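You operate a simulated robot arm through the tools that you are given. There is no shell and no other tool.

You are at the controls of a simulated robot arm. One attempt, no reset.

## Task
Put the union that the kit card names and the white sleeve in the blue tray.
Fine: free the cabinet latch, take the union from the top drawer, shut the drawer and turn the latch back. Where these are worked on the way, their far stop is far enough and under half their travel is too little: cabinet latch, top drawer.

It is judged by the outcome, as a careful person would: the job done as asked, and still so three seconds after it is handed in. It fails if anything else is knocked over, pushed out of place, dropped, spilled or broken.

## Robot
A 6-joint arm with a two-finger parallel gripper on a trunk, on a base that drives. Base frame: it is fixed to the floor where the robot stands at the start and does not move with it; the origin is under the middle of the robot, x ahead of it, y to its left, z up. Readings come in mm, rad, newtons and seconds.
Its first joint turns from -2.897 to 2.897 rad. Places, roughly: black sleeve, white sleeve [-2000, -1250, 1000]; cabinet latch [-1900, -1200, 900]; top drawer [-1900, -1300, 700]; tray blue [-1400, -1100, 900]; union [-2000, -1250, 750]. Payload 3.43 kg.
Tool frame: the origin (TCP) lies between the finger pads and is the grasp point; the fingertips stand 34 mm ahead of it; z points along the fingers, y is the line along which they close. The gripper opens to 128 mm. The fingers are 24 mm wide and 12 mm thick; the gripper's body (48 by 130 mm) begins 96 mm behind the TCP.
Orientation is that of the tool frame in the base frame, as a unit quaternion [w, x, y, z]. With the fingers straight down and closing along the base's y, the tool's x points along the base's -x, its y along +y and its z along -z.

## Interface
- The arm moves only by the tool move_arm. Its argument "steps" is a list of rows, each a list of 3 entries, a list of its own where there are three numbers: the turn, a rotation vector about the tool's x, y, z in rad, then the shift along the tool's x, y, z in mm, then the finger opening in mm, from 0 to 128. In form: [[[rx, ry, rz], [x, y, z], fingers], ...]. A call has 1 to 20 rows; each row is the pose to reach, as a shift and turn from the pose commanded when the call began, along the tool's axes at that moment. Each row takes 0.2 s and may step no farther than 50 mm and 0.15 rad from the row before; otherwise, or with a gripper value out of range, the whole call is refused. Where a pose cannot be reached the arm comes as near as it can. A force on the tool above 50 N (or 10 N above the force at the start of the call, whichever is more), or a blocked arm, ends the call early, and 0.2 s more pass. Each finger travels about 153 mm/s and halts on what it meets, pressing with about 42 N; the grip force reading is that of the motor and also rises with nothing between the fingers. The clock runs only during rows and for 0.2 s after the last one: add rows that repeat a pose to give the fingers time. It gives the time, the measured TCP pose, the force on the tool (base axes), the opening and the grip force at its end, in the units of the frame above (readings bear some noise), with the torque about the TCP (base axes, N m) and any sound that the robot's microphone picked up, and new pictures: "views" is both (left out), scene, wrist or none.
- Cameras (640 x 400 px; columns grow to the right, rows downward): "scene" is now at [171.2, 186.8, 1241.9]; the picture's right is [-0.39, -0.92, 0.00], its down [-0.27, 0.12, -0.96] and it looks along [0.88, -0.37, -0.29] (base axes); focal length 288 px, centre (320, 200). "wrist" rides on the gripper at [76, -11, -160] in the tool frame; the picture's right is [0.15, 0.99, 0.00], its down [-0.88, 0.13, -0.46] and it looks along [-0.45, 0.07, 0.89] (tool axes); focal length 234 px, centre (320, 200). There is no depth. A picture from a camera that has moved, and an enlarged one, comes with that camera's place and axes in the base frame and with its lens. The place of the scene camera against the robot may be out by one fixed shift of up to 18 mm in any direction.
- drive_base(legs): drives the robot by 1 to 6 legs, each [ahead, left, turn to the left] in mm, mm and rad, along the robot's own axes; the way and the turn of a leg run together, so that a leg with both is an arc; at most 1500 mm and 3.142 rad a leg. The arm and the cameras ride along, it lands a little off, and it stops where it bumps. It gives what a move gives, and a new picture of the scene camera.
- turn_head(pan, tilt): turns the head with the scene camera to pan (to the left, within 2.496 rad either way) and tilt (down, from -0.506 to 1.204), counted from straight ahead of the robot. It gives what a move gives, and a new picture of the scene camera.
- zoom(camera, box): a new picture of the part [left, top, right, bottom] of that camera's present view, enlarged. The clock stands still meanwhile.
- hand_in(): hands the job in; it is judged then, once.

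Nothing tells you exact positions but the pictures and the camera data. Unless the task says otherwise, let go and move clear before handing in.

The tools are called by a JSON object that holds its "api" and its "payload". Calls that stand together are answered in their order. move_arm: Moves the arm, as the interface text tells. Its arguments: {"type":"object","properties":{"steps":{"type":"array","items":{"type":"array"}},"views":{"type":"string","enum":["both","scene","wrist","none"]}},"required":["steps"]} The other tools are called the same way: drive_base (legs) drives the base; turn_head (pan, tilt) turns the head that bears the scene camera; zoom (camera, box) takes an enlarged picture of a part of a camera's view; hand_in () hands the job in.

At the start:

```text
t: 0.0
ee_pos: [730.1, -295.4, 1098.5]
orientation: [0.0, 0.0, 1.0, -0.001]
wrist_force: [0.3, -0.4, 0.2]
moment: [-0.04, -0.02, -0.04]
width: 128.1
gripper_force: 0.0
robot x, y, heading: [-0.3, -2.4, 0.0]
head pan, tilt: [-0.403, 0.298]
```

scene: 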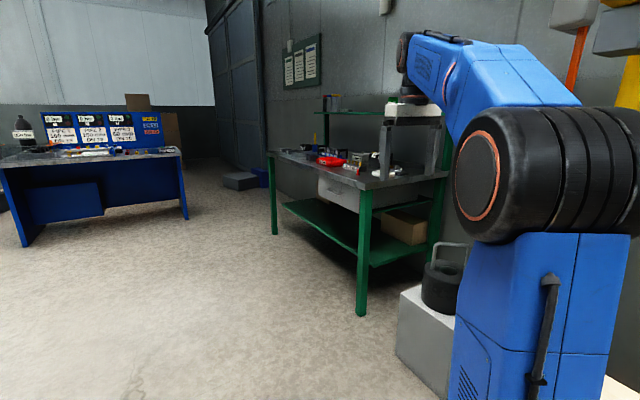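
wrist: 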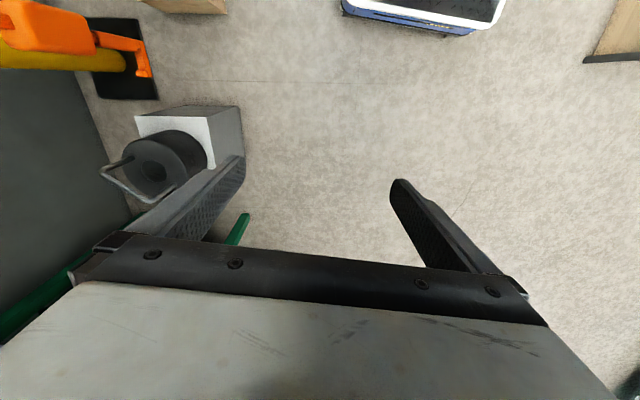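

The scene camera shows a green bench and a blue bench ahead, but the listed work places lie behind me to the right, around [-1900, -1200]. I'll turn the head that way to look first.

{"api": "turn_head", "payload": {"pan": -2.45, "tilt": 0.2}}

{"api": "turn_head", "payload": {"pan": 2.45, "tilt": 0.2}}

```text
t: 2.0
ee_pos: [730.5, -294.9, 1099.3]
orientation: [0.0, 0.0, 1.0, 0.0]
wrist_force: [0.6, -0.8, 0.6]
moment: [0.02, 0.02, 0.01]
width: 127.8
gripper_force: 0.0
robot x, y, heading: [1.9, 1.2, -0.001]
head pan, tilt: [-2.45, 0.201]
camera scene: at [13.6, 164.0, 1251.0], right [-0.64, 0.77, 0.0], down [0.15, 0.13, -0.98], along [-0.75, -0.62, -0.2], focal length 288 px, centre (320, 200)
```

scene: 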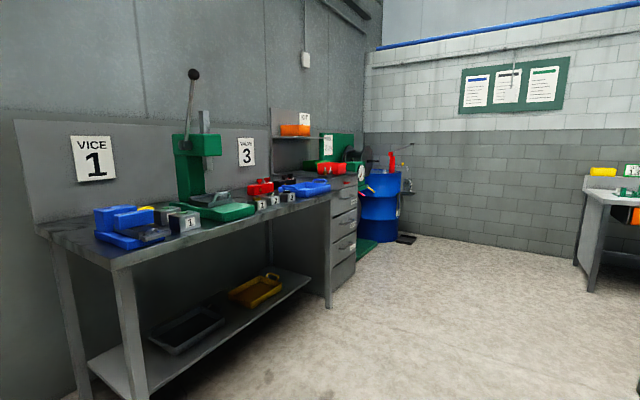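

```text
t: 5.8
ee_pos: [730.1, -295.4, 1099.8]
orientation: [0.0, 0.0, 1.0, -0.001]
wrist_force: [-0.6, -0.9, 1.0]
moment: [0.01, -0.02, -0.03]
width: 127.9
gripper_force: 0.0
robot x, y, heading: [2.1, -4.1, -0.002]
head pan, tilt: [2.45, 0.201]
camera scene: at [13.5, 282.8, 1251.1], right [0.64, 0.77, 0.0], down [0.15, -0.13, -0.98], along [-0.75, 0.62, -0.2], focal length 288 px, centre (320, 200)
```

scene: 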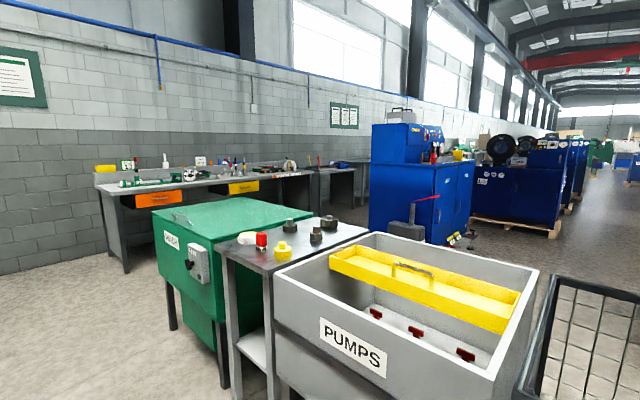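

The drawer cabinet stands at the end of the grey bench along the wall behind me to the right, with a "KIT" shelf near it. I'll turn back and zoom there.

{"api": "turn_head", "payload": {"pan": -2.45, "tilt": 0.2}}

{"api": "zoom", "payload": {"camera": "scene", "box": [220, 100, 420, 225]}}

{"api": "zoom", "payload": {"camera": "scene", "box": [80, 150, 280, 275]}}

{"api": "zoom", "payload": {"camera": "scene", "box": [280, 100, 380, 163]}}

```text
t: 9.7
ee_pos: [731.2, -295.1, 1100.5]
orientation: [0.0, 0.0, 1.0, 0.0]
wrist_force: [-0.1, 0.2, 0.1]
moment: [-0.01, 0.03, 0.01]
width: 128.2
gripper_force: 0.1
robot x, y, heading: [-3.2, -0.5, 0.001]
head pan, tilt: [-2.45, 0.201]
camera scene: at [13.5, 164.0, 1251.0], right [-0.64, 0.77, 0.0], down [0.15, 0.13, -0.98], along [-0.75, -0.62, -0.2], focal length 288 px, centre (320, 200)
```

scene: 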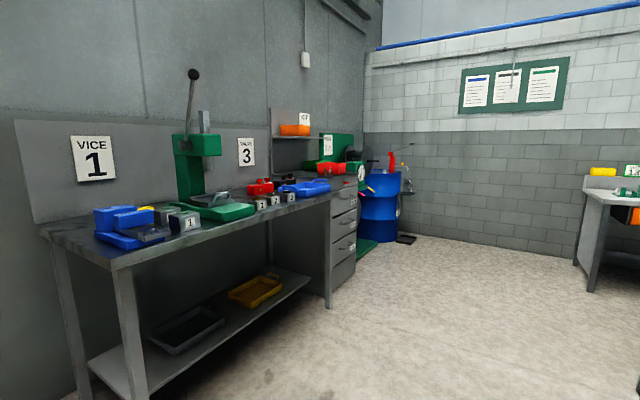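

```text
3.20 times, centred on (320, 162) of scene
camera zoom: at [13.5, 164.0, 1251.0], right [-0.64, 0.77, 0.0], down [0.15, 0.13, -0.98], along [-0.75, -0.62, -0.2], focal length 922 px, centre (320, 320)
```

zoom: 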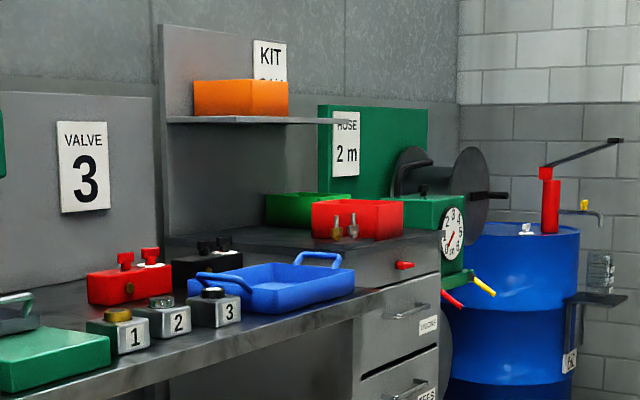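

```text
3.20 times, centred on (180, 212) of scene
camera zoom: at [13.5, 164.0, 1251.0], right [-0.64, 0.77, 0.0], down [0.15, 0.13, -0.98], along [-0.75, -0.62, -0.2], focal length 922 px, centre (768, 160)
```

zoom: 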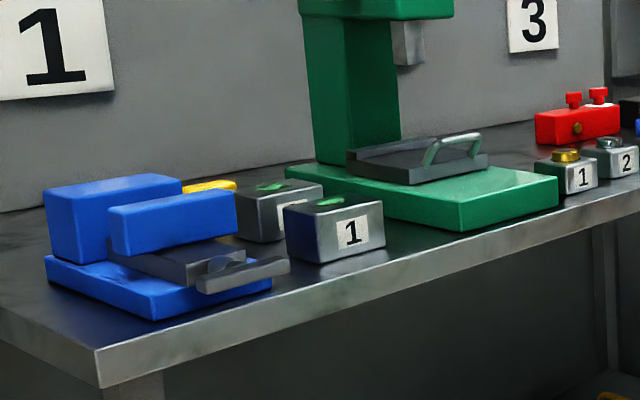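

```text
6.35 times, centred on (330, 132) of scene
camera zoom: at [13.5, 164.0, 1251.0], right [-0.64, 0.77, 0.0], down [0.15, 0.13, -0.98], along [-0.75, -0.62, -0.2], focal length 1830 px, centre (256, 635)
```

zoom: 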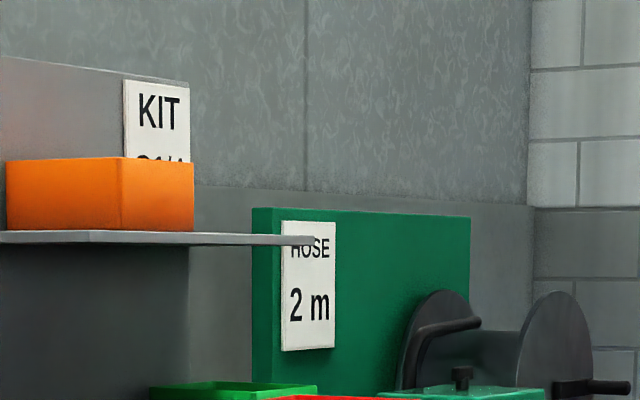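

The cabinet with the red latch on its front panel and the red bin on top are near [-1900, -1150]. The kit card is partly hidden by the orange bin on the shelf. I'll pull the arm in, back up alongside and turn to face the cabinet.

{"api": "move_arm", "payload": {"steps": [[[0, 0, 0], [50, 0, 0], 128], [[0, 0, 0], [100, 0, -20], 128], [[0, 0, 0], [150, 0, -40], 128], [[0, 0, 0], [200, 0, -60], 128], [[0, 0, 0], [250, 0, -80], 128]], "views": "none"}}

{"api": "drive_base", "payload": {"legs": [[-1500, 0, 0], [0, 0, -1.571]]}}

{"api": "turn_head", "payload": {"pan": 0, "tilt": 0.3}}

```text
refused: row 2 steps farther than a row can; nothing moved
```

```text
t: 20.9
ee_pos: [-1792.0, -725.1, 1099.1]
orientation: [0.001, 0.704, 0.71, 0.0]
wrist_force: [-0.2, -0.1, 0.3]
moment: [0.01, 0.01, -0.02]
width: 128.1
gripper_force: 0.2
robot x, y, heading: [-1499.2, 5.6, -1.562]
head pan, tilt: [-2.45, 0.201]
camera scene: at [-1336.4, 3.3, 1251.0], right [0.77, 0.64, 0.0], down [0.13, -0.15, -0.98], along [-0.63, 0.75, -0.2], focal length 288 px, centre (320, 200)
```

scene: 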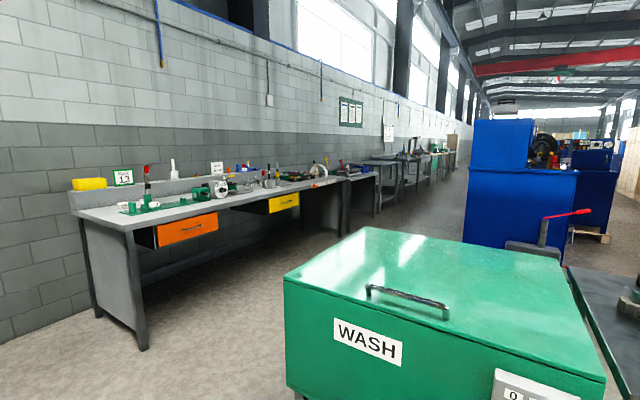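

```text
t: 23.2
ee_pos: [-1792.3, -725.5, 1099.0]
orientation: [0.0, 0.704, 0.71, 0.0]
wrist_force: [0.7, -1.0, -0.7]
moment: [0.01, -0.01, 0.0]
width: 128.0
gripper_force: 0.0
robot x, y, heading: [-1505.7, 4.3, -1.565]
head pan, tilt: [0.0, 0.3]
camera scene: at [-1276.1, -161.5, 1241.7], right [-1.0, -0.01, 0.0], down [0.0, 0.3, -0.96], along [0.01, -0.96, -0.3], focal length 288 px, centre (320, 200)
```

scene: 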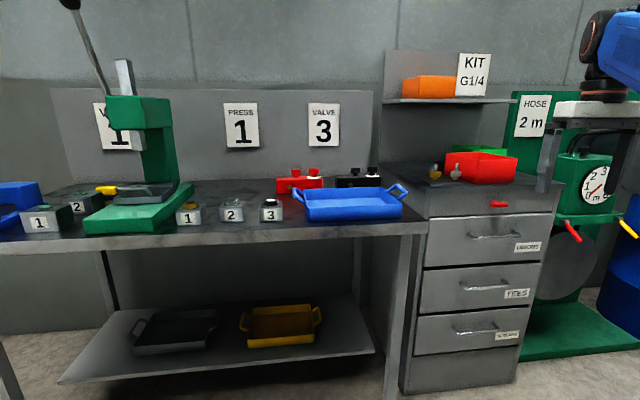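

Now the card reads "KIT G1/4", and the cabinet, its red latch, the drawers (top "UNIONS") and the blue tray are all in view. Let me zoom in for detail.

{"api": "zoom", "payload": {"camera": "scene", "box": [380, 40, 580, 165]}}

{"api": "zoom", "payload": {"camera": "scene", "box": [390, 140, 590, 265]}}

{"api": "zoom", "payload": {"camera": "scene", "box": [260, 140, 420, 240]}}

```text
3.20 times, centred on (480, 102) of scene
camera zoom: at [-1276.1, -161.5, 1241.7], right [-1.0, -0.01, 0.0], down [0.0, 0.3, -0.96], along [0.01, -0.96, -0.3], focal length 922 px, centre (-192, 512)
```

zoom: 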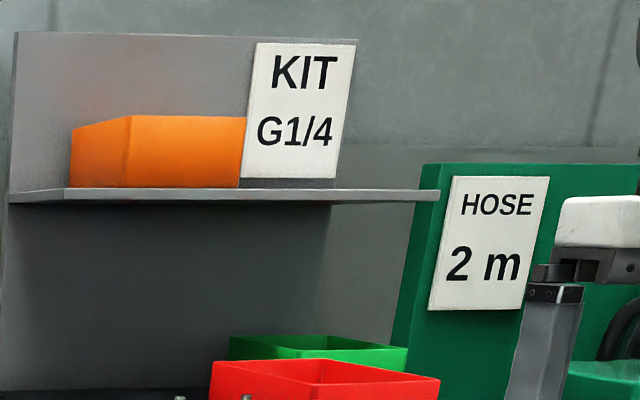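

```text
3.20 times, centred on (490, 202) of scene
camera zoom: at [-1276.1, -161.5, 1241.7], right [-1.0, -0.01, 0.0], down [0.0, 0.3, -0.96], along [0.01, -0.96, -0.3], focal length 922 px, centre (-224, 192)
```

zoom: 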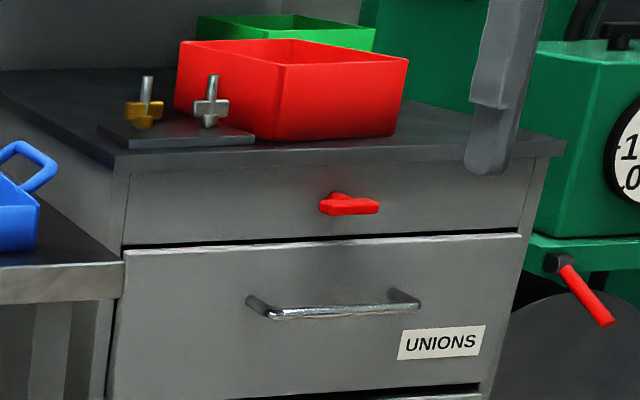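

```text
4.00 times, centred on (340, 190) of scene
camera zoom: at [-1276.1, -161.5, 1241.7], right [-1.0, -0.01, 0.0], down [0.0, 0.3, -0.96], along [0.01, -0.96, -0.3], focal length 1153 px, centre (240, 240)
```

zoom: 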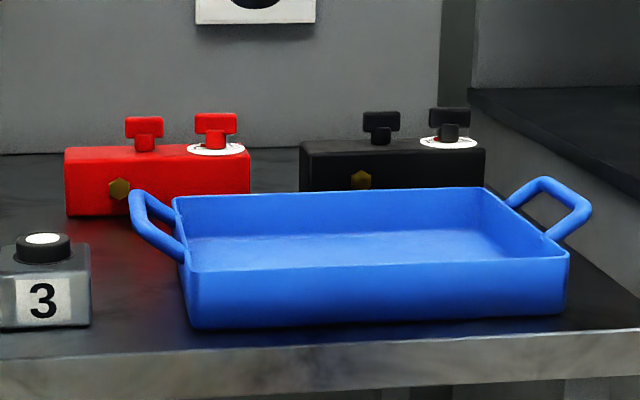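

The kit is G1/4 and the top drawer is UNIONS. The station is turned about 0.145 rad against me; the latch is near [-1956, -1218, 900]. I'll retract the arm, then drive in front of the cabinet facing it squarely.

{"api": "move_arm", "payload": {"steps": [[[0, 0, 0], [45, 0, -12], 128], [[0, 0, 0], [90, 0, -24], 128], [[0, 0, 0], [135, 0, -36], 128], [[0, 0, 0], [180, 0, -48], 128], [[0, 0, 0], [225, 0, -60], 128], [[0, 0, 0], [270, 0, -72], 128], [[0, 0, 0], [315, 0, -84], 128], [[0, 0, 0], [360, 0, -96], 128]], "views": "both"}}

```text
t: 25.0
ee_pos: [-1806.8, -371.0, 1153.2]
orientation: [-0.002, 0.704, 0.71, -0.006]
wrist_force: [-0.9, -0.1, -0.7]
moment: [0.04, -0.04, 0.01]
width: 128.0
gripper_force: 0.1
out of reach, approached as far as the arm can: row 6, 7, 8
robot x, y, heading: [-1501.3, 6.6, -1.564]
head pan, tilt: [0.0, 0.3]
camera scene: at [-1276.2, -161.5, 1241.8], right [-1.0, -0.01, 0.0], down [0.0, 0.3, -0.96], along [0.01, -0.96, -0.3], focal length 288 px, centre (320, 200)
camera wrist: at [-1814.9, -293.6, 1313.8], right [0.99, 0.15, -0.01], down [0.14, -0.88, 0.46], along [0.06, -0.46, -0.89], focal length 234 px, centre (320, 200)
```

scene: 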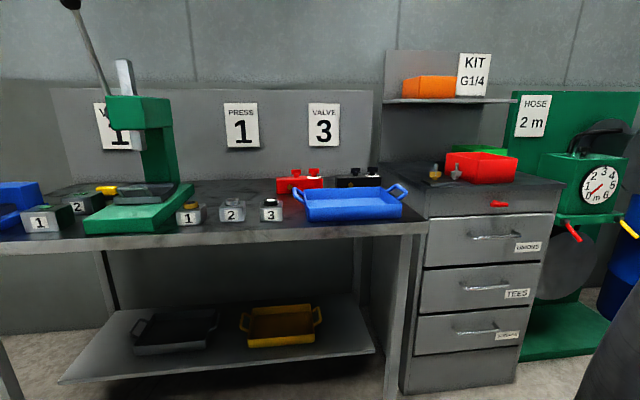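
wrist: 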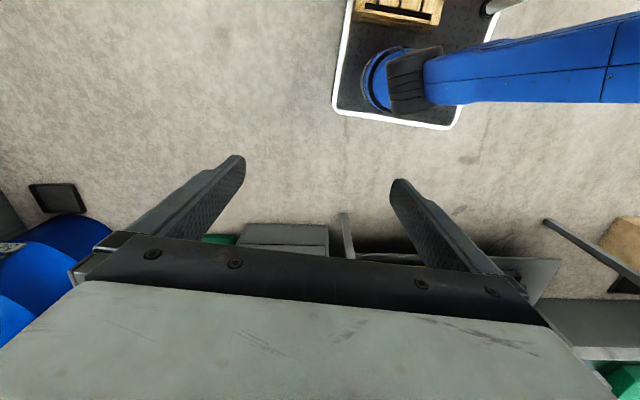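

The arm is folded in and clear. Now I drive to about [-1850, -450] and turn to face the cabinet squarely.

{"api": "drive_base", "payload": {"legs": [[452, -348, 0], [0, 0, 0.142]]}}

{"api": "turn_head", "payload": {"pan": -0.15, "tilt": 0.5}}

```text
t: 28.8
ee_pos: [-2084.0, -864.2, 1153.7]
orientation: [-0.002, 0.652, 0.758, -0.007]
wrist_force: [-0.2, 0.9, 0.1]
moment: [-0.03, -0.03, 0.02]
width: 127.8
gripper_force: 0.1
robot x, y, heading: [-1840.3, -443.7, -1.42]
head pan, tilt: [0.0, 0.3]
camera scene: at [-1589.9, -580.8, 1241.7], right [-0.99, -0.15, 0.0], down [-0.04, 0.29, -0.96], along [0.14, -0.94, -0.3], focal length 288 px, centre (320, 200)
```

scene: 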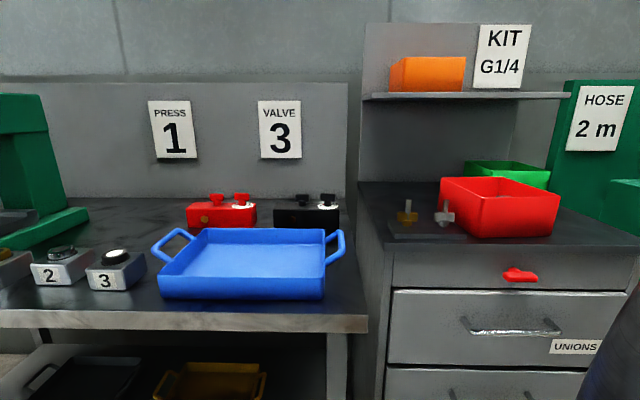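

```text
t: 29.6
ee_pos: [-2083.3, -862.8, 1153.5]
orientation: [-0.003, 0.651, 0.759, -0.007]
wrist_force: [-0.5, -0.6, -0.7]
moment: [0.03, 0.0, -0.01]
width: 128.2
gripper_force: 0.0
robot x, y, heading: [-1841.2, -442.0, -1.419]
head pan, tilt: [-0.15, 0.499]
camera scene: at [-1603.8, -579.5, 1223.4], right [-1.0, 0.0, 0.0], down [0.0, 0.48, -0.88], along [0.0, -0.88, -0.48], focal length 288 px, centre (320, 200)
```

scene: 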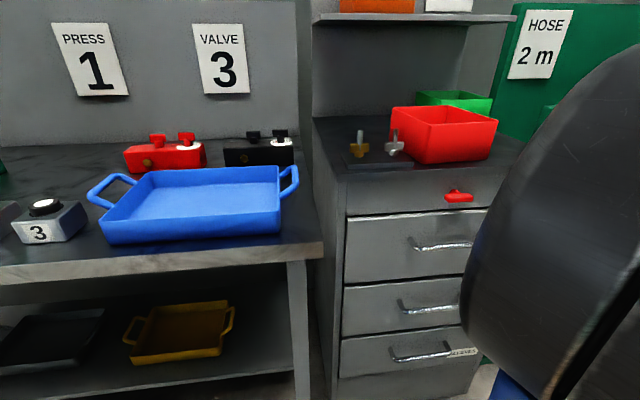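

I'm squarely in front now. By triangulation, in robot axes: latch at about (ahead 695, right 183, z 920), cabinet top z≈993, red bin ahead 715–885, and green bin behind it. The sleeves are probably in these bins, so I'll raise the arm above the cabinet and look in with the wrist camera.

{"api": "move_arm", "payload": {"steps": [[[0, 0, 0], [-30, 10, -15], 128], [[0, 0, 0], [-65, 20, -30], 128], [[0, 0, 0], [-105, 35, -45], 128], [[0, 0, 0], [-145, 50, -60], 128], [[0, 0, 0], [-185, 65, -75], 128], [[0, 0, 0], [-225, 80, -85], 128], [[0, 0, 0], [-265, 95, -90], 128], [[0, 0, 0], [-305, 105, -90], 128], [[0, 0, 0], [-345, 115, -90], 128], [[0, 0, 0], [-345, 115, -90], 128]]}}

```text
t: 31.8
ee_pos: [-1917.1, -1181.5, 1174.8]
orientation: [-0.001, 0.652, 0.758, -0.01]
wrist_force: [0.7, 0.3, -0.6]
moment: [0.03, 0.03, 0.01]
width: 128.1
gripper_force: 0.0
out of reach, approached as far as the arm can: row 1, 2, 3, 4, 5, 6, 7, 8, 9, 10
robot x, y, heading: [-1839.8, -447.2, -1.417]
head pan, tilt: [-0.15, 0.499]
camera scene: at [-1603.8, -579.5, 1223.3], right [-1.0, 0.0, 0.0], down [0.0, 0.48, -0.88], along [0.0, -0.88, -0.48], focal length 288 px, centre (320, 200)
camera wrist: at [-1937.0, -1105.8, 1336.5], right [0.96, 0.29, -0.02], down [0.27, -0.84, 0.46], along [0.12, -0.45, -0.89], focal length 234 px, centre (320, 200)
```

scene: 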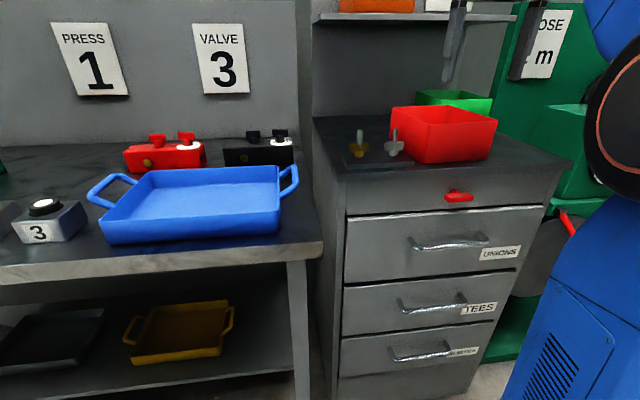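
wrist: 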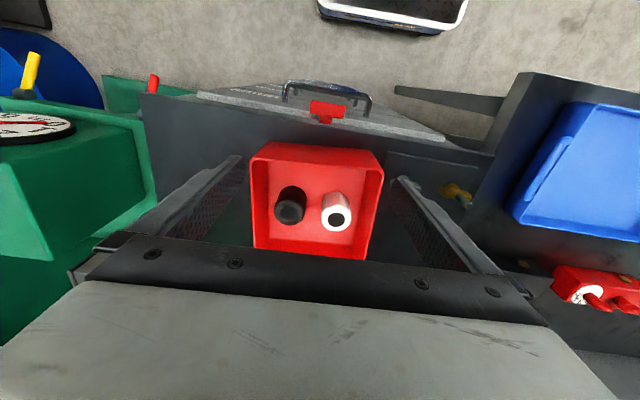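

Both sleeves stand upright in the red bin: black on the image's left and white on its right. I'll zoom in to measure them.

{"api": "zoom", "payload": {"camera": "wrist", "box": [230, 90, 410, 262]}}

{"api": "zoom", "payload": {"camera": "scene", "box": [330, 80, 530, 205]}}

```text
2.33 times, centred on (320, 176) of wrist
camera zoom: at [-1937.0, -1105.8, 1336.5], right [0.96, 0.29, -0.02], down [0.27, -0.84, 0.46], along [0.12, -0.45, -0.89], focal length 545 px, centre (320, 256)
```

zoom: 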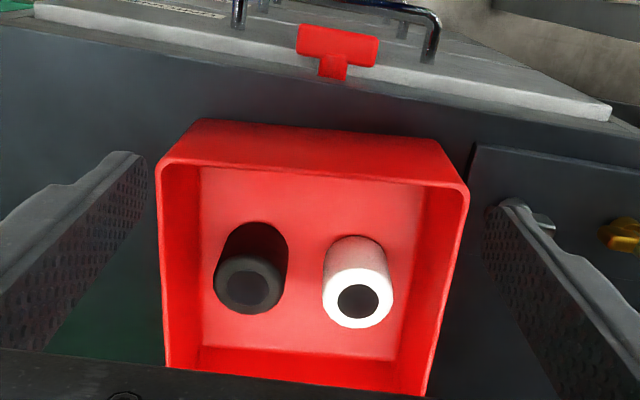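

```text
3.20 times, centred on (430, 142) of scene
camera zoom: at [-1603.8, -579.5, 1223.3], right [-1.0, 0.0, 0.0], down [0.0, 0.48, -0.88], along [0.0, -0.88, -0.48], focal length 922 px, centre (-32, 384)
```

zoom: 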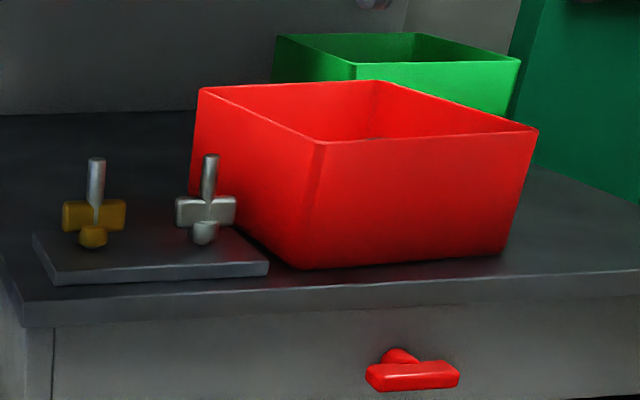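

The white sleeve is roughly 45 mm across and 43 mm tall, at about ahead 813, right 150. It's better gripped front-to-back since the black one is beside it. I'll move above it while turning the wrist 90°, staying well above the rim.

{"api": "move_arm", "payload": {"steps": [[[0, 0, 0], [0, 0, 45], 128], [[0, 0, 0], [0, 0, 90], 128], [[0, 0, 0], [0, 0, 125], 128], [[0, 0, 0.143], [-10, 4, 125], 120], [[0, 0, 0.286], [-20, 8, 125], 110], [[0, 0, 0.429], [-30, 12, 125], 100], [[0, 0, 0.572], [-40, 16, 125], 90], [[0, 0, 0.715], [-50, 20, 125], 80], [[0, 0, 0.858], [-60, 24, 125], 76], [[0, 0, 1.0], [-70, 28, 125], 76], [[0, 0, 1.143], [-80, 32, 125], 76], [[0, 0, 1.286], [-90, 35, 125], 76], [[0, 0, 1.429], [-98, 38, 125], 76], [[0, 0, 1.571], [-98, 38, 125], 76], [[0, 0, 1.571], [-98, 38, 125], 76]]}}

```text
t: 32.4
ee_pos: [-1916.6, -1182.1, 1093.4]
orientation: [0.003, 0.652, 0.758, -0.013]
wrist_force: [1.5, 1.5, 19.0]
moment: [0.06, -1.41, 0.1]
width: 128.0
gripper_force: 0.0
robot x, y, heading: [-1839.4, -445.2, -1.42]
head pan, tilt: [-0.15, 0.499]
stopped in row 3: the force on the tool passed its limit at 214 N (the readings are from after the stop); the commanded pose is now the measured one
camera scene: at [-1603.8, -579.0, 1223.4], right [-1.0, 0.0, 0.0], down [0.0, 0.48, -0.88], along [0.0, -0.88, -0.48], focal length 288 px, centre (320, 200)
camera wrist: at [-1937.5, -1104.9, 1254.1], right [0.96, 0.29, -0.02], down [0.27, -0.84, 0.47], along [0.13, -0.46, -0.88], focal length 234 px, centre (320, 200)
```

scene: 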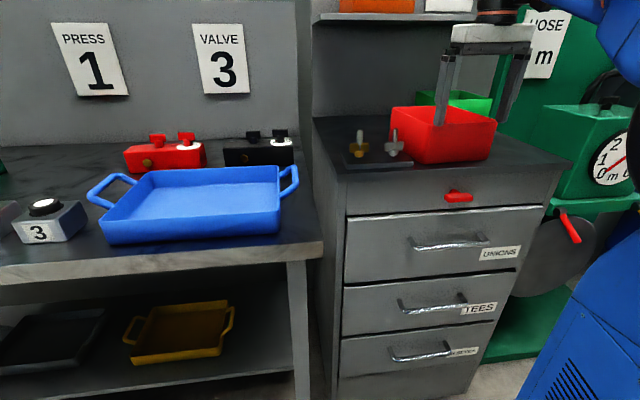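
wrist: 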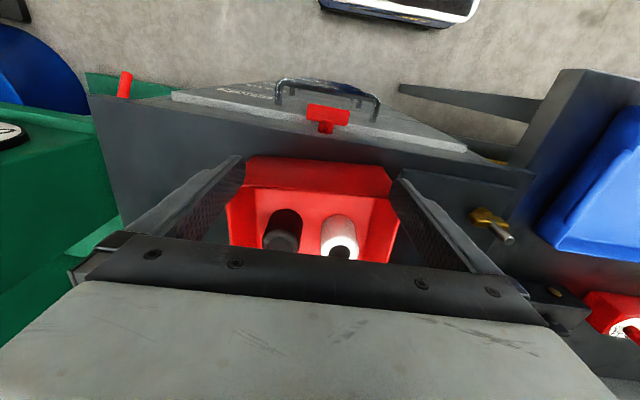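

The commanded pose had been clamped, so I came down lower than intended, and a finger touched the red bin's rim. I back straight up and check that nothing was displaced.

{"api": "move_arm", "payload": {"steps": [[[0, 0, 0], [0, 0, -25], 128], [[0, 0, 0], [0, 0, -60], 128], [[0, 0, 0], [0, 0, -60], 128]]}}

{"api": "zoom", "payload": {"camera": "scene", "box": [330, 80, 530, 205]}}

{"api": "zoom", "payload": {"camera": "wrist", "box": [230, 90, 410, 262]}}

```text
t: 33.2
ee_pos: [-1916.7, -1182.1, 1153.6]
orientation: [0.003, 0.652, 0.758, -0.01]
wrist_force: [-0.7, 0.1, 0.1]
moment: [-0.05, 0.02, 0.01]
width: 127.9
gripper_force: 0.1
robot x, y, heading: [-1838.8, -444.6, -1.418]
head pan, tilt: [-0.15, 0.499]
camera scene: at [-1603.9, -579.8, 1223.3], right [-1.0, 0.0, 0.0], down [0.0, 0.48, -0.88], along [0.0, -0.88, -0.48], focal length 288 px, centre (320, 200)
camera wrist: at [-1936.3, -1106.0, 1312.9], right [0.96, 0.29, -0.02], down [0.27, -0.84, 0.47], along [0.13, -0.45, -0.88], focal length 234 px, centre (320, 200)
```

scene: 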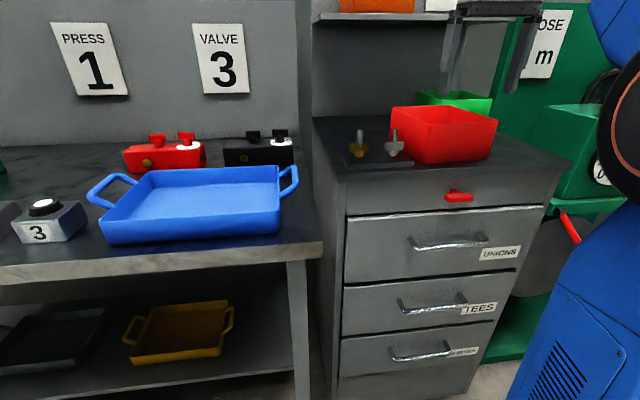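
wrist: 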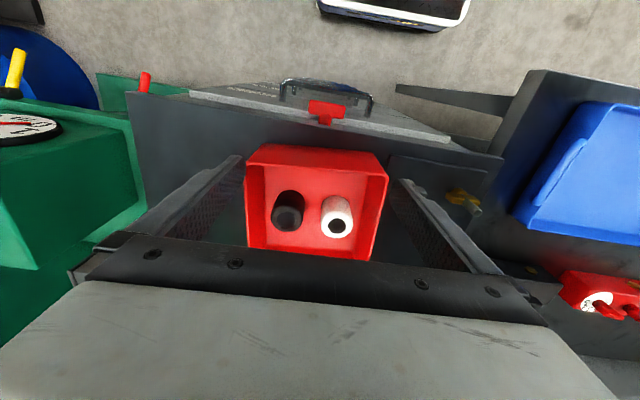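

```text
3.20 times, centred on (430, 142) of scene
camera zoom: at [-1603.9, -579.8, 1223.3], right [-1.0, 0.0, 0.0], down [0.0, 0.48, -0.88], along [0.0, -0.88, -0.48], focal length 922 px, centre (-32, 384)
```

zoom: 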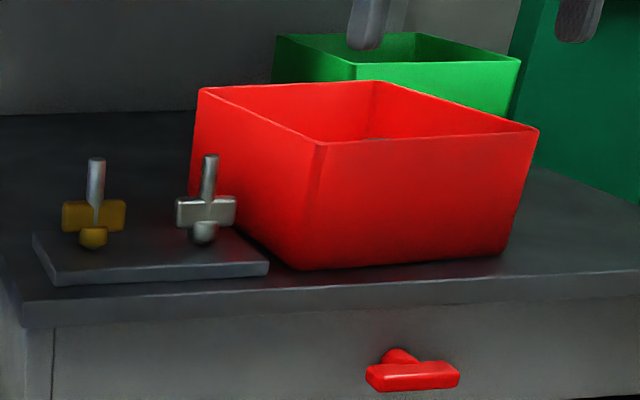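

```text
2.33 times, centred on (320, 176) of wrist
camera zoom: at [-1936.3, -1106.0, 1312.9], right [0.96, 0.29, -0.02], down [0.27, -0.84, 0.47], along [0.13, -0.45, -0.88], focal length 545 px, centre (320, 256)
```

zoom: 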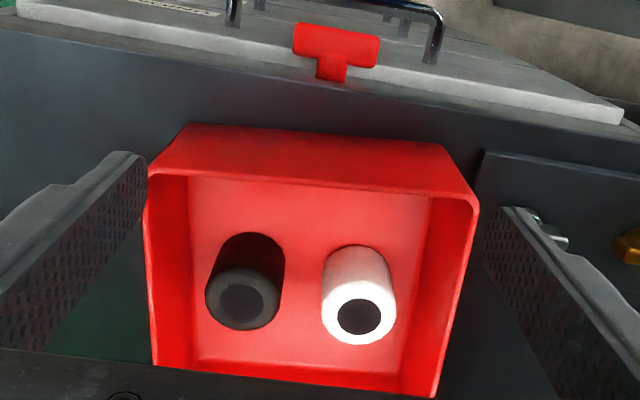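

The scene view shows the bin and sleeves exactly where they were. Now at z 1154 I'll turn the wrist 90° and move above the white sleeve at this safe height.

{"api": "move_arm", "payload": {"steps": [[[0, 0, 0.143], [-10, 4, 0], 120], [[0, 0, 0.286], [-20, 8, 0], 110], [[0, 0, 0.429], [-30, 12, 0], 100], [[0, 0, 0.572], [-40, 16, 0], 90], [[0, 0, 0.715], [-50, 20, 0], 80], [[0, 0, 0.858], [-60, 24, 0], 76], [[0, 0, 1.0], [-70, 28, 0], 76], [[0, 0, 1.143], [-80, 32, 0], 76], [[0, 0, 1.286], [-90, 35, 0], 76], [[0, 0, 1.429], [-97, 38, 0], 76], [[0, 0, 1.571], [-97, 38, 0], 76], [[0, 0, 1.571], [-97, 38, 0], 76]]}}

{"api": "zoom", "payload": {"camera": "wrist", "box": [230, 90, 410, 262]}}

```text
t: 35.8
ee_pos: [-1863.3, -1271.7, 1153.9]
orientation: [0.01, 0.997, 0.075, -0.007]
wrist_force: [-0.5, 0.0, 0.9]
moment: [0.02, 0.04, 0.0]
width: 76.1
gripper_force: 0.1
robot x, y, heading: [-1837.4, -445.8, -1.42]
head pan, tilt: [-0.15, 0.499]
camera scene: at [-1603.8, -579.7, 1223.3], right [-1.0, 0.0, 0.0], down [0.0, 0.48, -0.88], along [0.0, -0.88, -0.48], focal length 288 px, centre (320, 200)
camera wrist: at [-1789.2, -1245.7, 1313.7], right [0.29, -0.96, 0.02], down [-0.85, -0.25, 0.47], along [-0.44, -0.15, -0.88], focal length 234 px, centre (320, 200)
```

scene: 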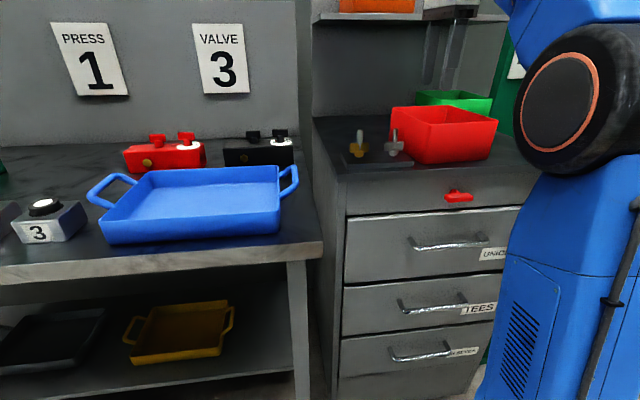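
wrist: 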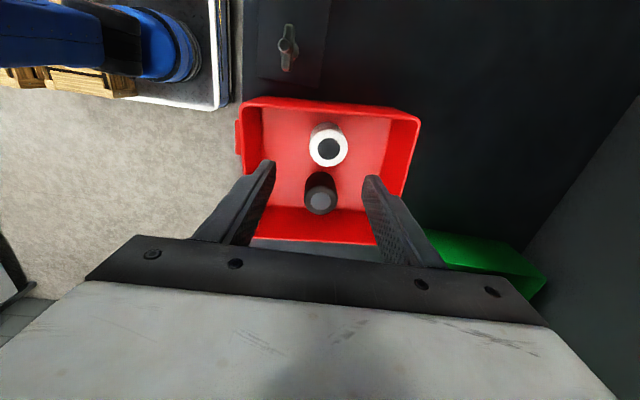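

```text
2.33 times, centred on (320, 176) of wrist
camera zoom: at [-1789.2, -1245.7, 1313.7], right [0.29, -0.96, 0.02], down [-0.85, -0.25, 0.47], along [-0.44, -0.15, -0.88], focal length 545 px, centre (320, 256)
```

zoom: 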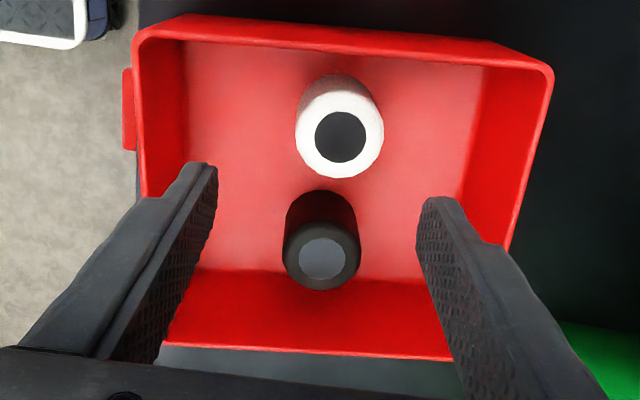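

The white sleeve triangulates to about [-1860, -1284] with its top at z≈1030. I'll centre over it, level the tool, and descend between the walls.

{"api": "move_arm", "payload": {"steps": [[[0.019, 0.0155, 0], [3.4, 10.3, 0], 76], [[0.019, 0.0155, 0], [3.4, 10.3, 40], 76], [[0.019, 0.0155, 0], [3.4, 10.3, 70], 76], [[0.019, 0.0155, 0], [3.4, 10.3, 85], 76], [[0.019, 0.0155, 0], [3.4, 10.3, 85], 76]], "views": "wrist"}}

{"api": "zoom", "payload": {"camera": "wrist", "box": [230, 90, 410, 262]}}

```text
t: 37.0
ee_pos: [-1861.1, -1282.0, 1068.7]
orientation: [-0.001, 0.997, 0.076, 0.0]
wrist_force: [0.0, -0.2, -0.3]
moment: [0.03, 0.01, -0.01]
width: 76.1
gripper_force: 0.0
robot x, y, heading: [-1838.2, -446.4, -1.419]
head pan, tilt: [-0.15, 0.499]
camera wrist: at [-1787.5, -1259.6, 1230.4], right [0.29, -0.96, 0.0], down [-0.85, -0.26, 0.45], along [-0.43, -0.13, -0.89], focal length 234 px, centre (320, 200)
```

wrist: 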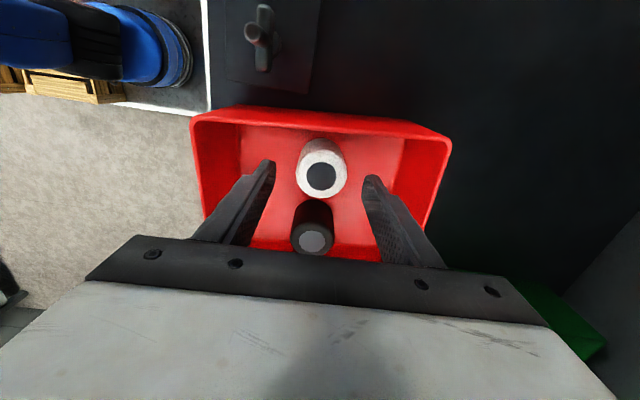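

```text
2.33 times, centred on (320, 176) of wrist
camera zoom: at [-1787.5, -1259.6, 1230.4], right [0.29, -0.96, 0.0], down [-0.85, -0.26, 0.45], along [-0.43, -0.13, -0.89], focal length 545 px, centre (320, 256)
```

zoom: 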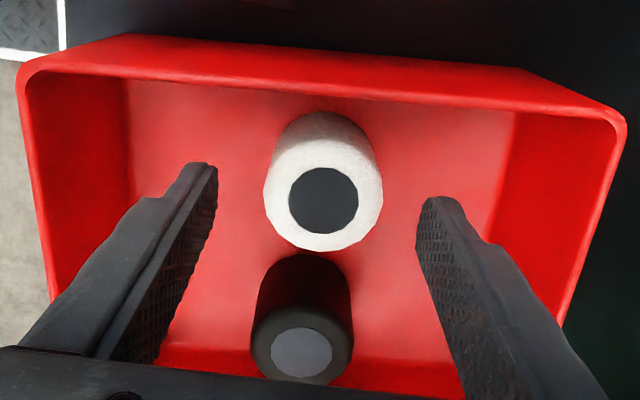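

The sleeve is centred between the fingers (within 2 mm). I descend another 40 mm and close.

{"api": "move_arm", "payload": {"steps": [[[0, 0, 0], [0, 1.5, 20], 76], [[0, 0, 0], [0, 1.5, 32], 76], [[0, 0, 0], [0, 1.5, 40], 76], [[0, 0, 0], [0, 1.5, 40], 76], [[0, 0, 0], [0, 1.5, 40], 50], [[0, 0, 0], [0, 1.5, 40], 35], [[0, 0, 0], [0, 1.5, 40], 35], [[0, 0, 0], [0, 1.5, 40], 35]], "views": "wrist"}}

```text
t: 38.8
ee_pos: [-1858.7, -1284.2, 1029.0]
orientation: [-0.001, 0.997, 0.076, 0.0]
wrist_force: [-0.4, -0.2, -0.2]
moment: [-0.01, -0.02, -0.01]
width: 46.3
gripper_force: 42.2
robot x, y, heading: [-1840.2, -448.8, -1.416]
head pan, tilt: [-0.15, 0.499]
camera wrist: at [-1786.4, -1261.3, 1190.0], right [0.29, -0.96, 0.0], down [-0.85, -0.26, 0.45], along [-0.43, -0.13, -0.89], focal length 234 px, centre (320, 200)
```

wrist: 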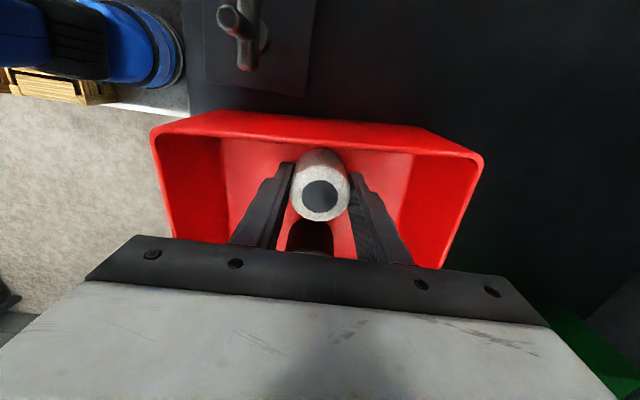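

The white sleeve is gripped (46 mm). Lifting it clear and carrying it over toward the blue tray on the left.

{"api": "move_arm", "payload": {"steps": [[[0, 0, 0], [0, 0, -30], 35], [[0, 0, 0], [0, 0, -65], 35], [[0, 0, 0], [0, 0, -100], 35], [[0, 0, 0], [0, 0, -122], 35], [[0, 0, 0], [30, -5, -122], 35], [[0, 0, 0], [75, -10, -122], 35], [[0, 0, 0], [120, -16, -122], 35], [[0, 0, 0], [165, -22, -122], 35], [[0, 0, 0], [210, -28, -122], 35], [[0, 0, 0], [255, -34, -122], 35], [[0, 0, 0], [300, -40, -122], 35], [[0, 0, 0], [345, -46, -122], 35], [[0, 0, 0], [390, -52, -122], 35], [[0, 0, 0], [430, -58, -122], 35], [[0, 0, 0], [430, -58, -122], 35]]}}

```text
t: 42.0
ee_pos: [-1446.5, -1159.8, 1143.0]
orientation: [0.002, 0.997, 0.076, 0.003]
wrist_force: [0.4, 0.2, -0.3]
moment: [-0.02, 0.01, 0.0]
width: 34.8
gripper_force: 0.0
out of reach, approached as far as the arm can: row 13, 14, 15
robot x, y, heading: [-1836.1, -448.8, -1.42]
head pan, tilt: [-0.15, 0.499]
camera scene: at [-1603.7, -579.6, 1223.3], right [-1.0, 0.0, 0.0], down [0.0, 0.48, -0.88], along [0.0, -0.88, -0.48], focal length 288 px, centre (320, 200)
camera wrist: at [-1372.8, -1136.6, 1304.2], right [0.29, -0.96, 0.0], down [-0.85, -0.26, 0.45], along [-0.43, -0.14, -0.89], focal length 234 px, centre (320, 200)
```

scene: 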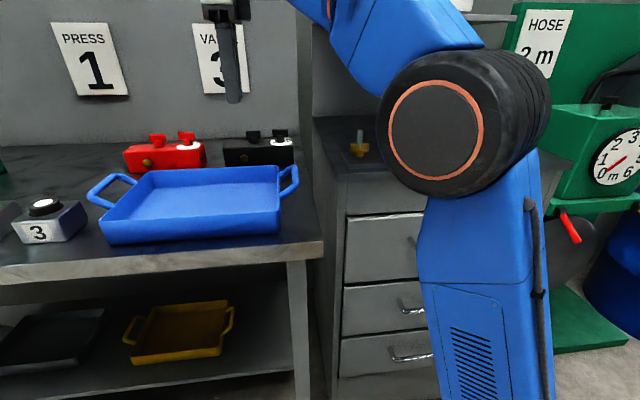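
wrist: 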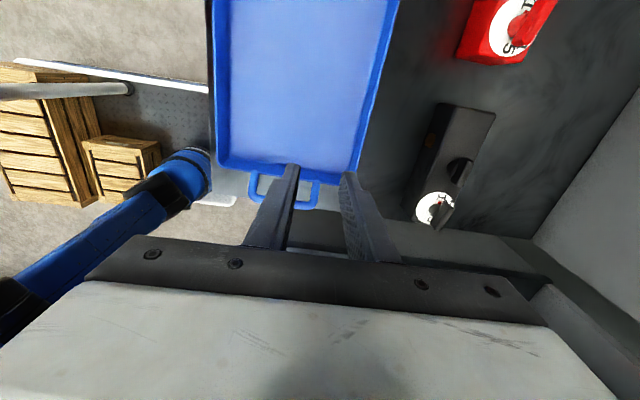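

The fingers closed to 35 mm with nothing held, so the sleeve slipped out somewhere. I must find it before moving anything else, so I'll return over the bin at the same height.

{"api": "zoom", "payload": {"camera": "wrist", "box": [130, 150, 450, 350]}}

{"api": "move_arm", "payload": {"steps": [[[0, 0, 0], [-40, 5, 0], 60], [[0, 0, 0], [-85, 10, 0], 76], [[0, 0, 0], [-130, 16, 0], 76], [[0, 0, 0], [-175, 22, 0], 76], [[0, 0, 0], [-220, 28, 0], 76], [[0, 0, 0], [-265, 32, 0], 76], [[0, 0, 0], [-310, 36, 0], 76], [[0, 0, 0], [-340, 36, 0], 76]]}}

```text
2.00 times, centred on (290, 250) of wrist
camera zoom: at [-1372.8, -1136.6, 1304.2], right [0.29, -0.96, 0.0], down [-0.85, -0.26, 0.45], along [-0.43, -0.14, -0.89], focal length 468 px, centre (380, 100)
```

zoom: 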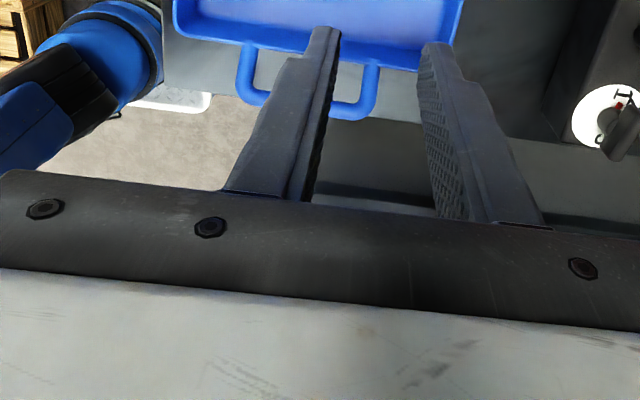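

```text
t: 43.8
ee_pos: [-1775.8, -1247.8, 1140.6]
orientation: [0.0, 0.997, 0.076, 0.0]
wrist_force: [-0.2, 0.6, 0.1]
moment: [0.0, 0.03, -0.03]
width: 75.8
gripper_force: 0.0
robot x, y, heading: [-1840.3, -445.2, -1.422]
head pan, tilt: [-0.15, 0.499]
camera scene: at [-1603.7, -579.6, 1223.3], right [-1.0, 0.0, 0.0], down [0.0, 0.48, -0.88], along [0.0, -0.88, -0.48], focal length 288 px, centre (320, 200)
camera wrist: at [-1702.3, -1225.1, 1302.4], right [0.3, -0.96, 0.0], down [-0.85, -0.26, 0.45], along [-0.43, -0.13, -0.89], focal length 234 px, centre (320, 200)
```

scene: 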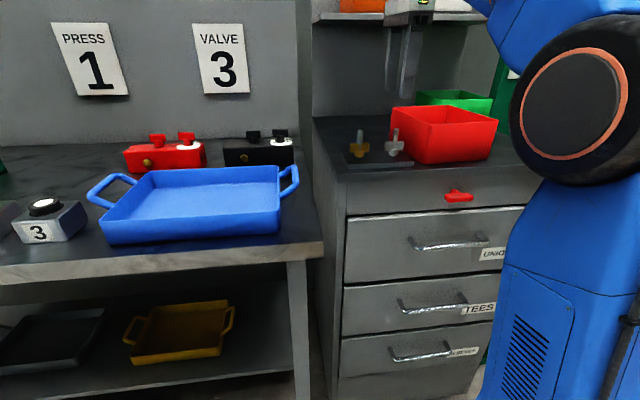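
wrist: 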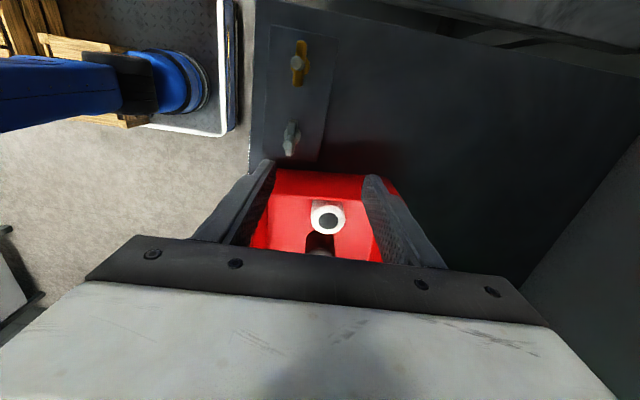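

The white sleeve still stands upright in the bin; it simply slipped out of the fingers at the start of the lift, so no harm was done. I'll go back above it and re-measure, then grip lower and lift slowly.

{"api": "move_arm", "payload": {"steps": [[[0, 0, 0], [-44, 12, 0], 76], [[0, 0, 0], [-87.7, 23.2, 0], 76], [[0, 0, 0], [-87.7, 23.2, 40], 76], [[0, 0, 0], [-87.7, 23.2, 70], 76], [[0, 0, 0], [-87.7, 23.2, 70], 76]], "views": "wrist"}}

{"api": "zoom", "payload": {"camera": "wrist", "box": [230, 90, 410, 262]}}

```text
t: 45.0
ee_pos: [-1858.8, -1282.6, 1071.6]
orientation: [-0.001, 0.997, 0.077, 0.0]
wrist_force: [-0.2, -0.2, -0.7]
moment: [0.01, -0.04, 0.0]
width: 76.0
gripper_force: 0.0
robot x, y, heading: [-1837.4, -443.1, -1.424]
head pan, tilt: [-0.15, 0.499]
camera wrist: at [-1785.6, -1260.2, 1233.1], right [0.29, -0.96, 0.0], down [-0.85, -0.26, 0.45], along [-0.43, -0.13, -0.89], focal length 234 px, centre (320, 200)
```

wrist: 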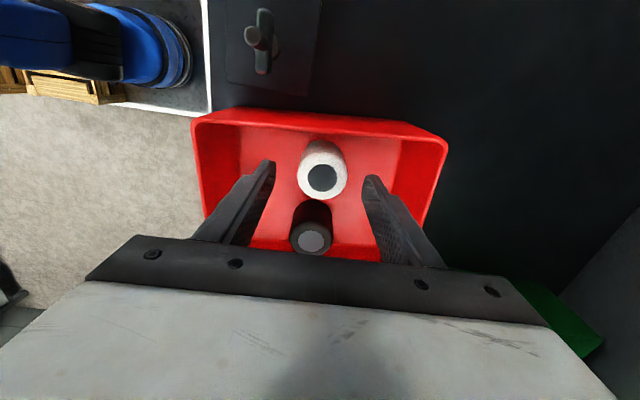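

```text
2.33 times, centred on (320, 176) of wrist
camera zoom: at [-1785.6, -1260.2, 1233.1], right [0.29, -0.96, 0.0], down [-0.85, -0.26, 0.45], along [-0.43, -0.13, -0.89], focal length 545 px, centre (320, 256)
```

zoom: 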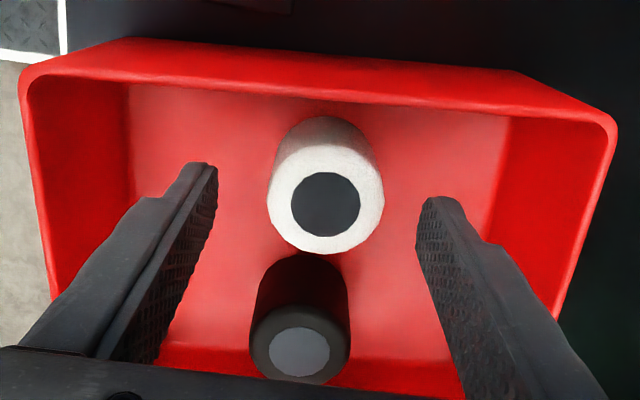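

I centre better (−3 mm, +3.4 mm), go deeper to z≈1020, close fully and give it a slow test lift.

{"api": "move_arm", "payload": {"steps": [[[0, 0, 0], [-3, 3.4, 20], 76], [[0, 0, 0], [-3, 3.4, 35], 76], [[0, 0, 0], [-3, 3.4, 45], 76], [[0, 0, 0], [-3, 3.4, 52], 76], [[0, 0, 0], [-3, 3.4, 52], 76], [[0, 0, 0], [-3, 3.4, 52], 40], [[0, 0, 0], [-3, 3.4, 52], 10], [[0, 0, 0], [-3, 3.4, 52], 0], [[0, 0, 0], [-3, 3.4, 52], 0], [[0, 0, 0], [-3, 3.4, 52], 0], [[0, 0, 0], [-3, 3.4, 52], 0]], "views": "wrist"}}

{"api": "move_arm", "payload": {"steps": [[[0, 0, 0], [0, 0, -4], 0], [[0, 0, 0], [0, 0, -8], 0], [[0, 0, 0], [0, 0, -12], 0], [[0, 0, 0], [0, 0, -16], 0], [[0, 0, 0], [0, 0, -20], 0]], "views": "wrist"}}

```text
t: 47.4
ee_pos: [-1860.4, -1286.0, 1019.7]
orientation: [-0.001, 0.997, 0.076, 0.0]
wrist_force: [-0.6, -0.3, -0.2]
moment: [-0.01, 0.0, 0.0]
width: 46.4
gripper_force: 41.7
robot x, y, heading: [-1838.2, -445.3, -1.42]
head pan, tilt: [-0.15, 0.499]
camera wrist: at [-1787.8, -1264.1, 1180.8], right [0.29, -0.96, 0.0], down [-0.85, -0.26, 0.45], along [-0.43, -0.13, -0.89], focal length 234 px, centre (320, 200)
```

wrist: 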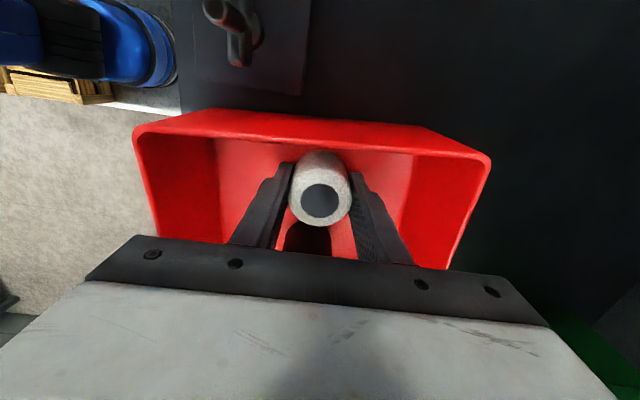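

```text
t: 48.6
ee_pos: [-1861.8, -1286.2, 1039.5]
orientation: [-0.002, 0.997, 0.076, 0.0]
wrist_force: [0.2, -1.5, -0.9]
moment: [0.0, -0.02, -0.02]
width: 46.3
gripper_force: 42.0
robot x, y, heading: [-1836.0, -448.9, -1.42]
head pan, tilt: [-0.15, 0.499]
camera wrist: at [-1788.6, -1265.2, 1201.7], right [0.29, -0.96, 0.0], down [-0.85, -0.26, 0.45], along [-0.43, -0.13, -0.89], focal length 234 px, centre (320, 200)
```

wrist: 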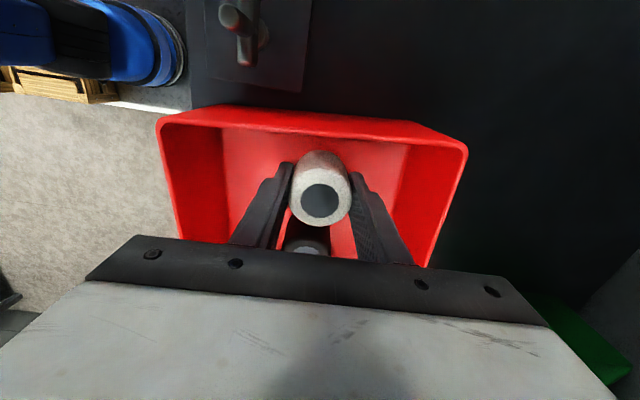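

The sleeve follows the fingers this time. I keep lifting gently.

{"api": "move_arm", "payload": {"steps": [[[0, 0, 0], [0, 0, -8], 0], [[0, 0, 0], [0, 0, -18], 0], [[0, 0, 0], [0, 0, -30], 0], [[0, 0, 0], [0, 0, -42], 0], [[0, 0, 0], [0, 0, -54], 0], [[0, 0, 0], [0, 0, -66], 0], [[0, 0, 0], [0, 0, -78], 0], [[0, 0, 0], [0, 0, -90], 0], [[0, 0, 0], [0, 0, -98], 0], [[0, 0, 0], [0, 0, -104], 0], [[0, 0, 0], [0, 0, -104], 0]], "views": "wrist"}}

```text
t: 51.0
ee_pos: [-1863.3, -1287.3, 1146.1]
orientation: [0.0, 0.997, 0.075, 0.001]
wrist_force: [0.1, 1.1, -0.5]
moment: [-0.02, -0.01, 0.0]
width: 46.4
gripper_force: 42.4
robot x, y, heading: [-1838.5, -444.9, -1.409]
head pan, tilt: [-0.15, 0.499]
camera wrist: at [-1788.4, -1264.9, 1305.1], right [0.29, -0.96, 0.0], down [-0.85, -0.26, 0.45], along [-0.43, -0.13, -0.89], focal length 234 px, centre (320, 200)
```

wrist: 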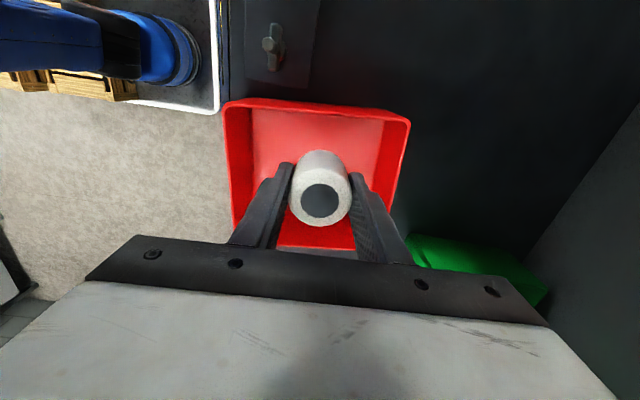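

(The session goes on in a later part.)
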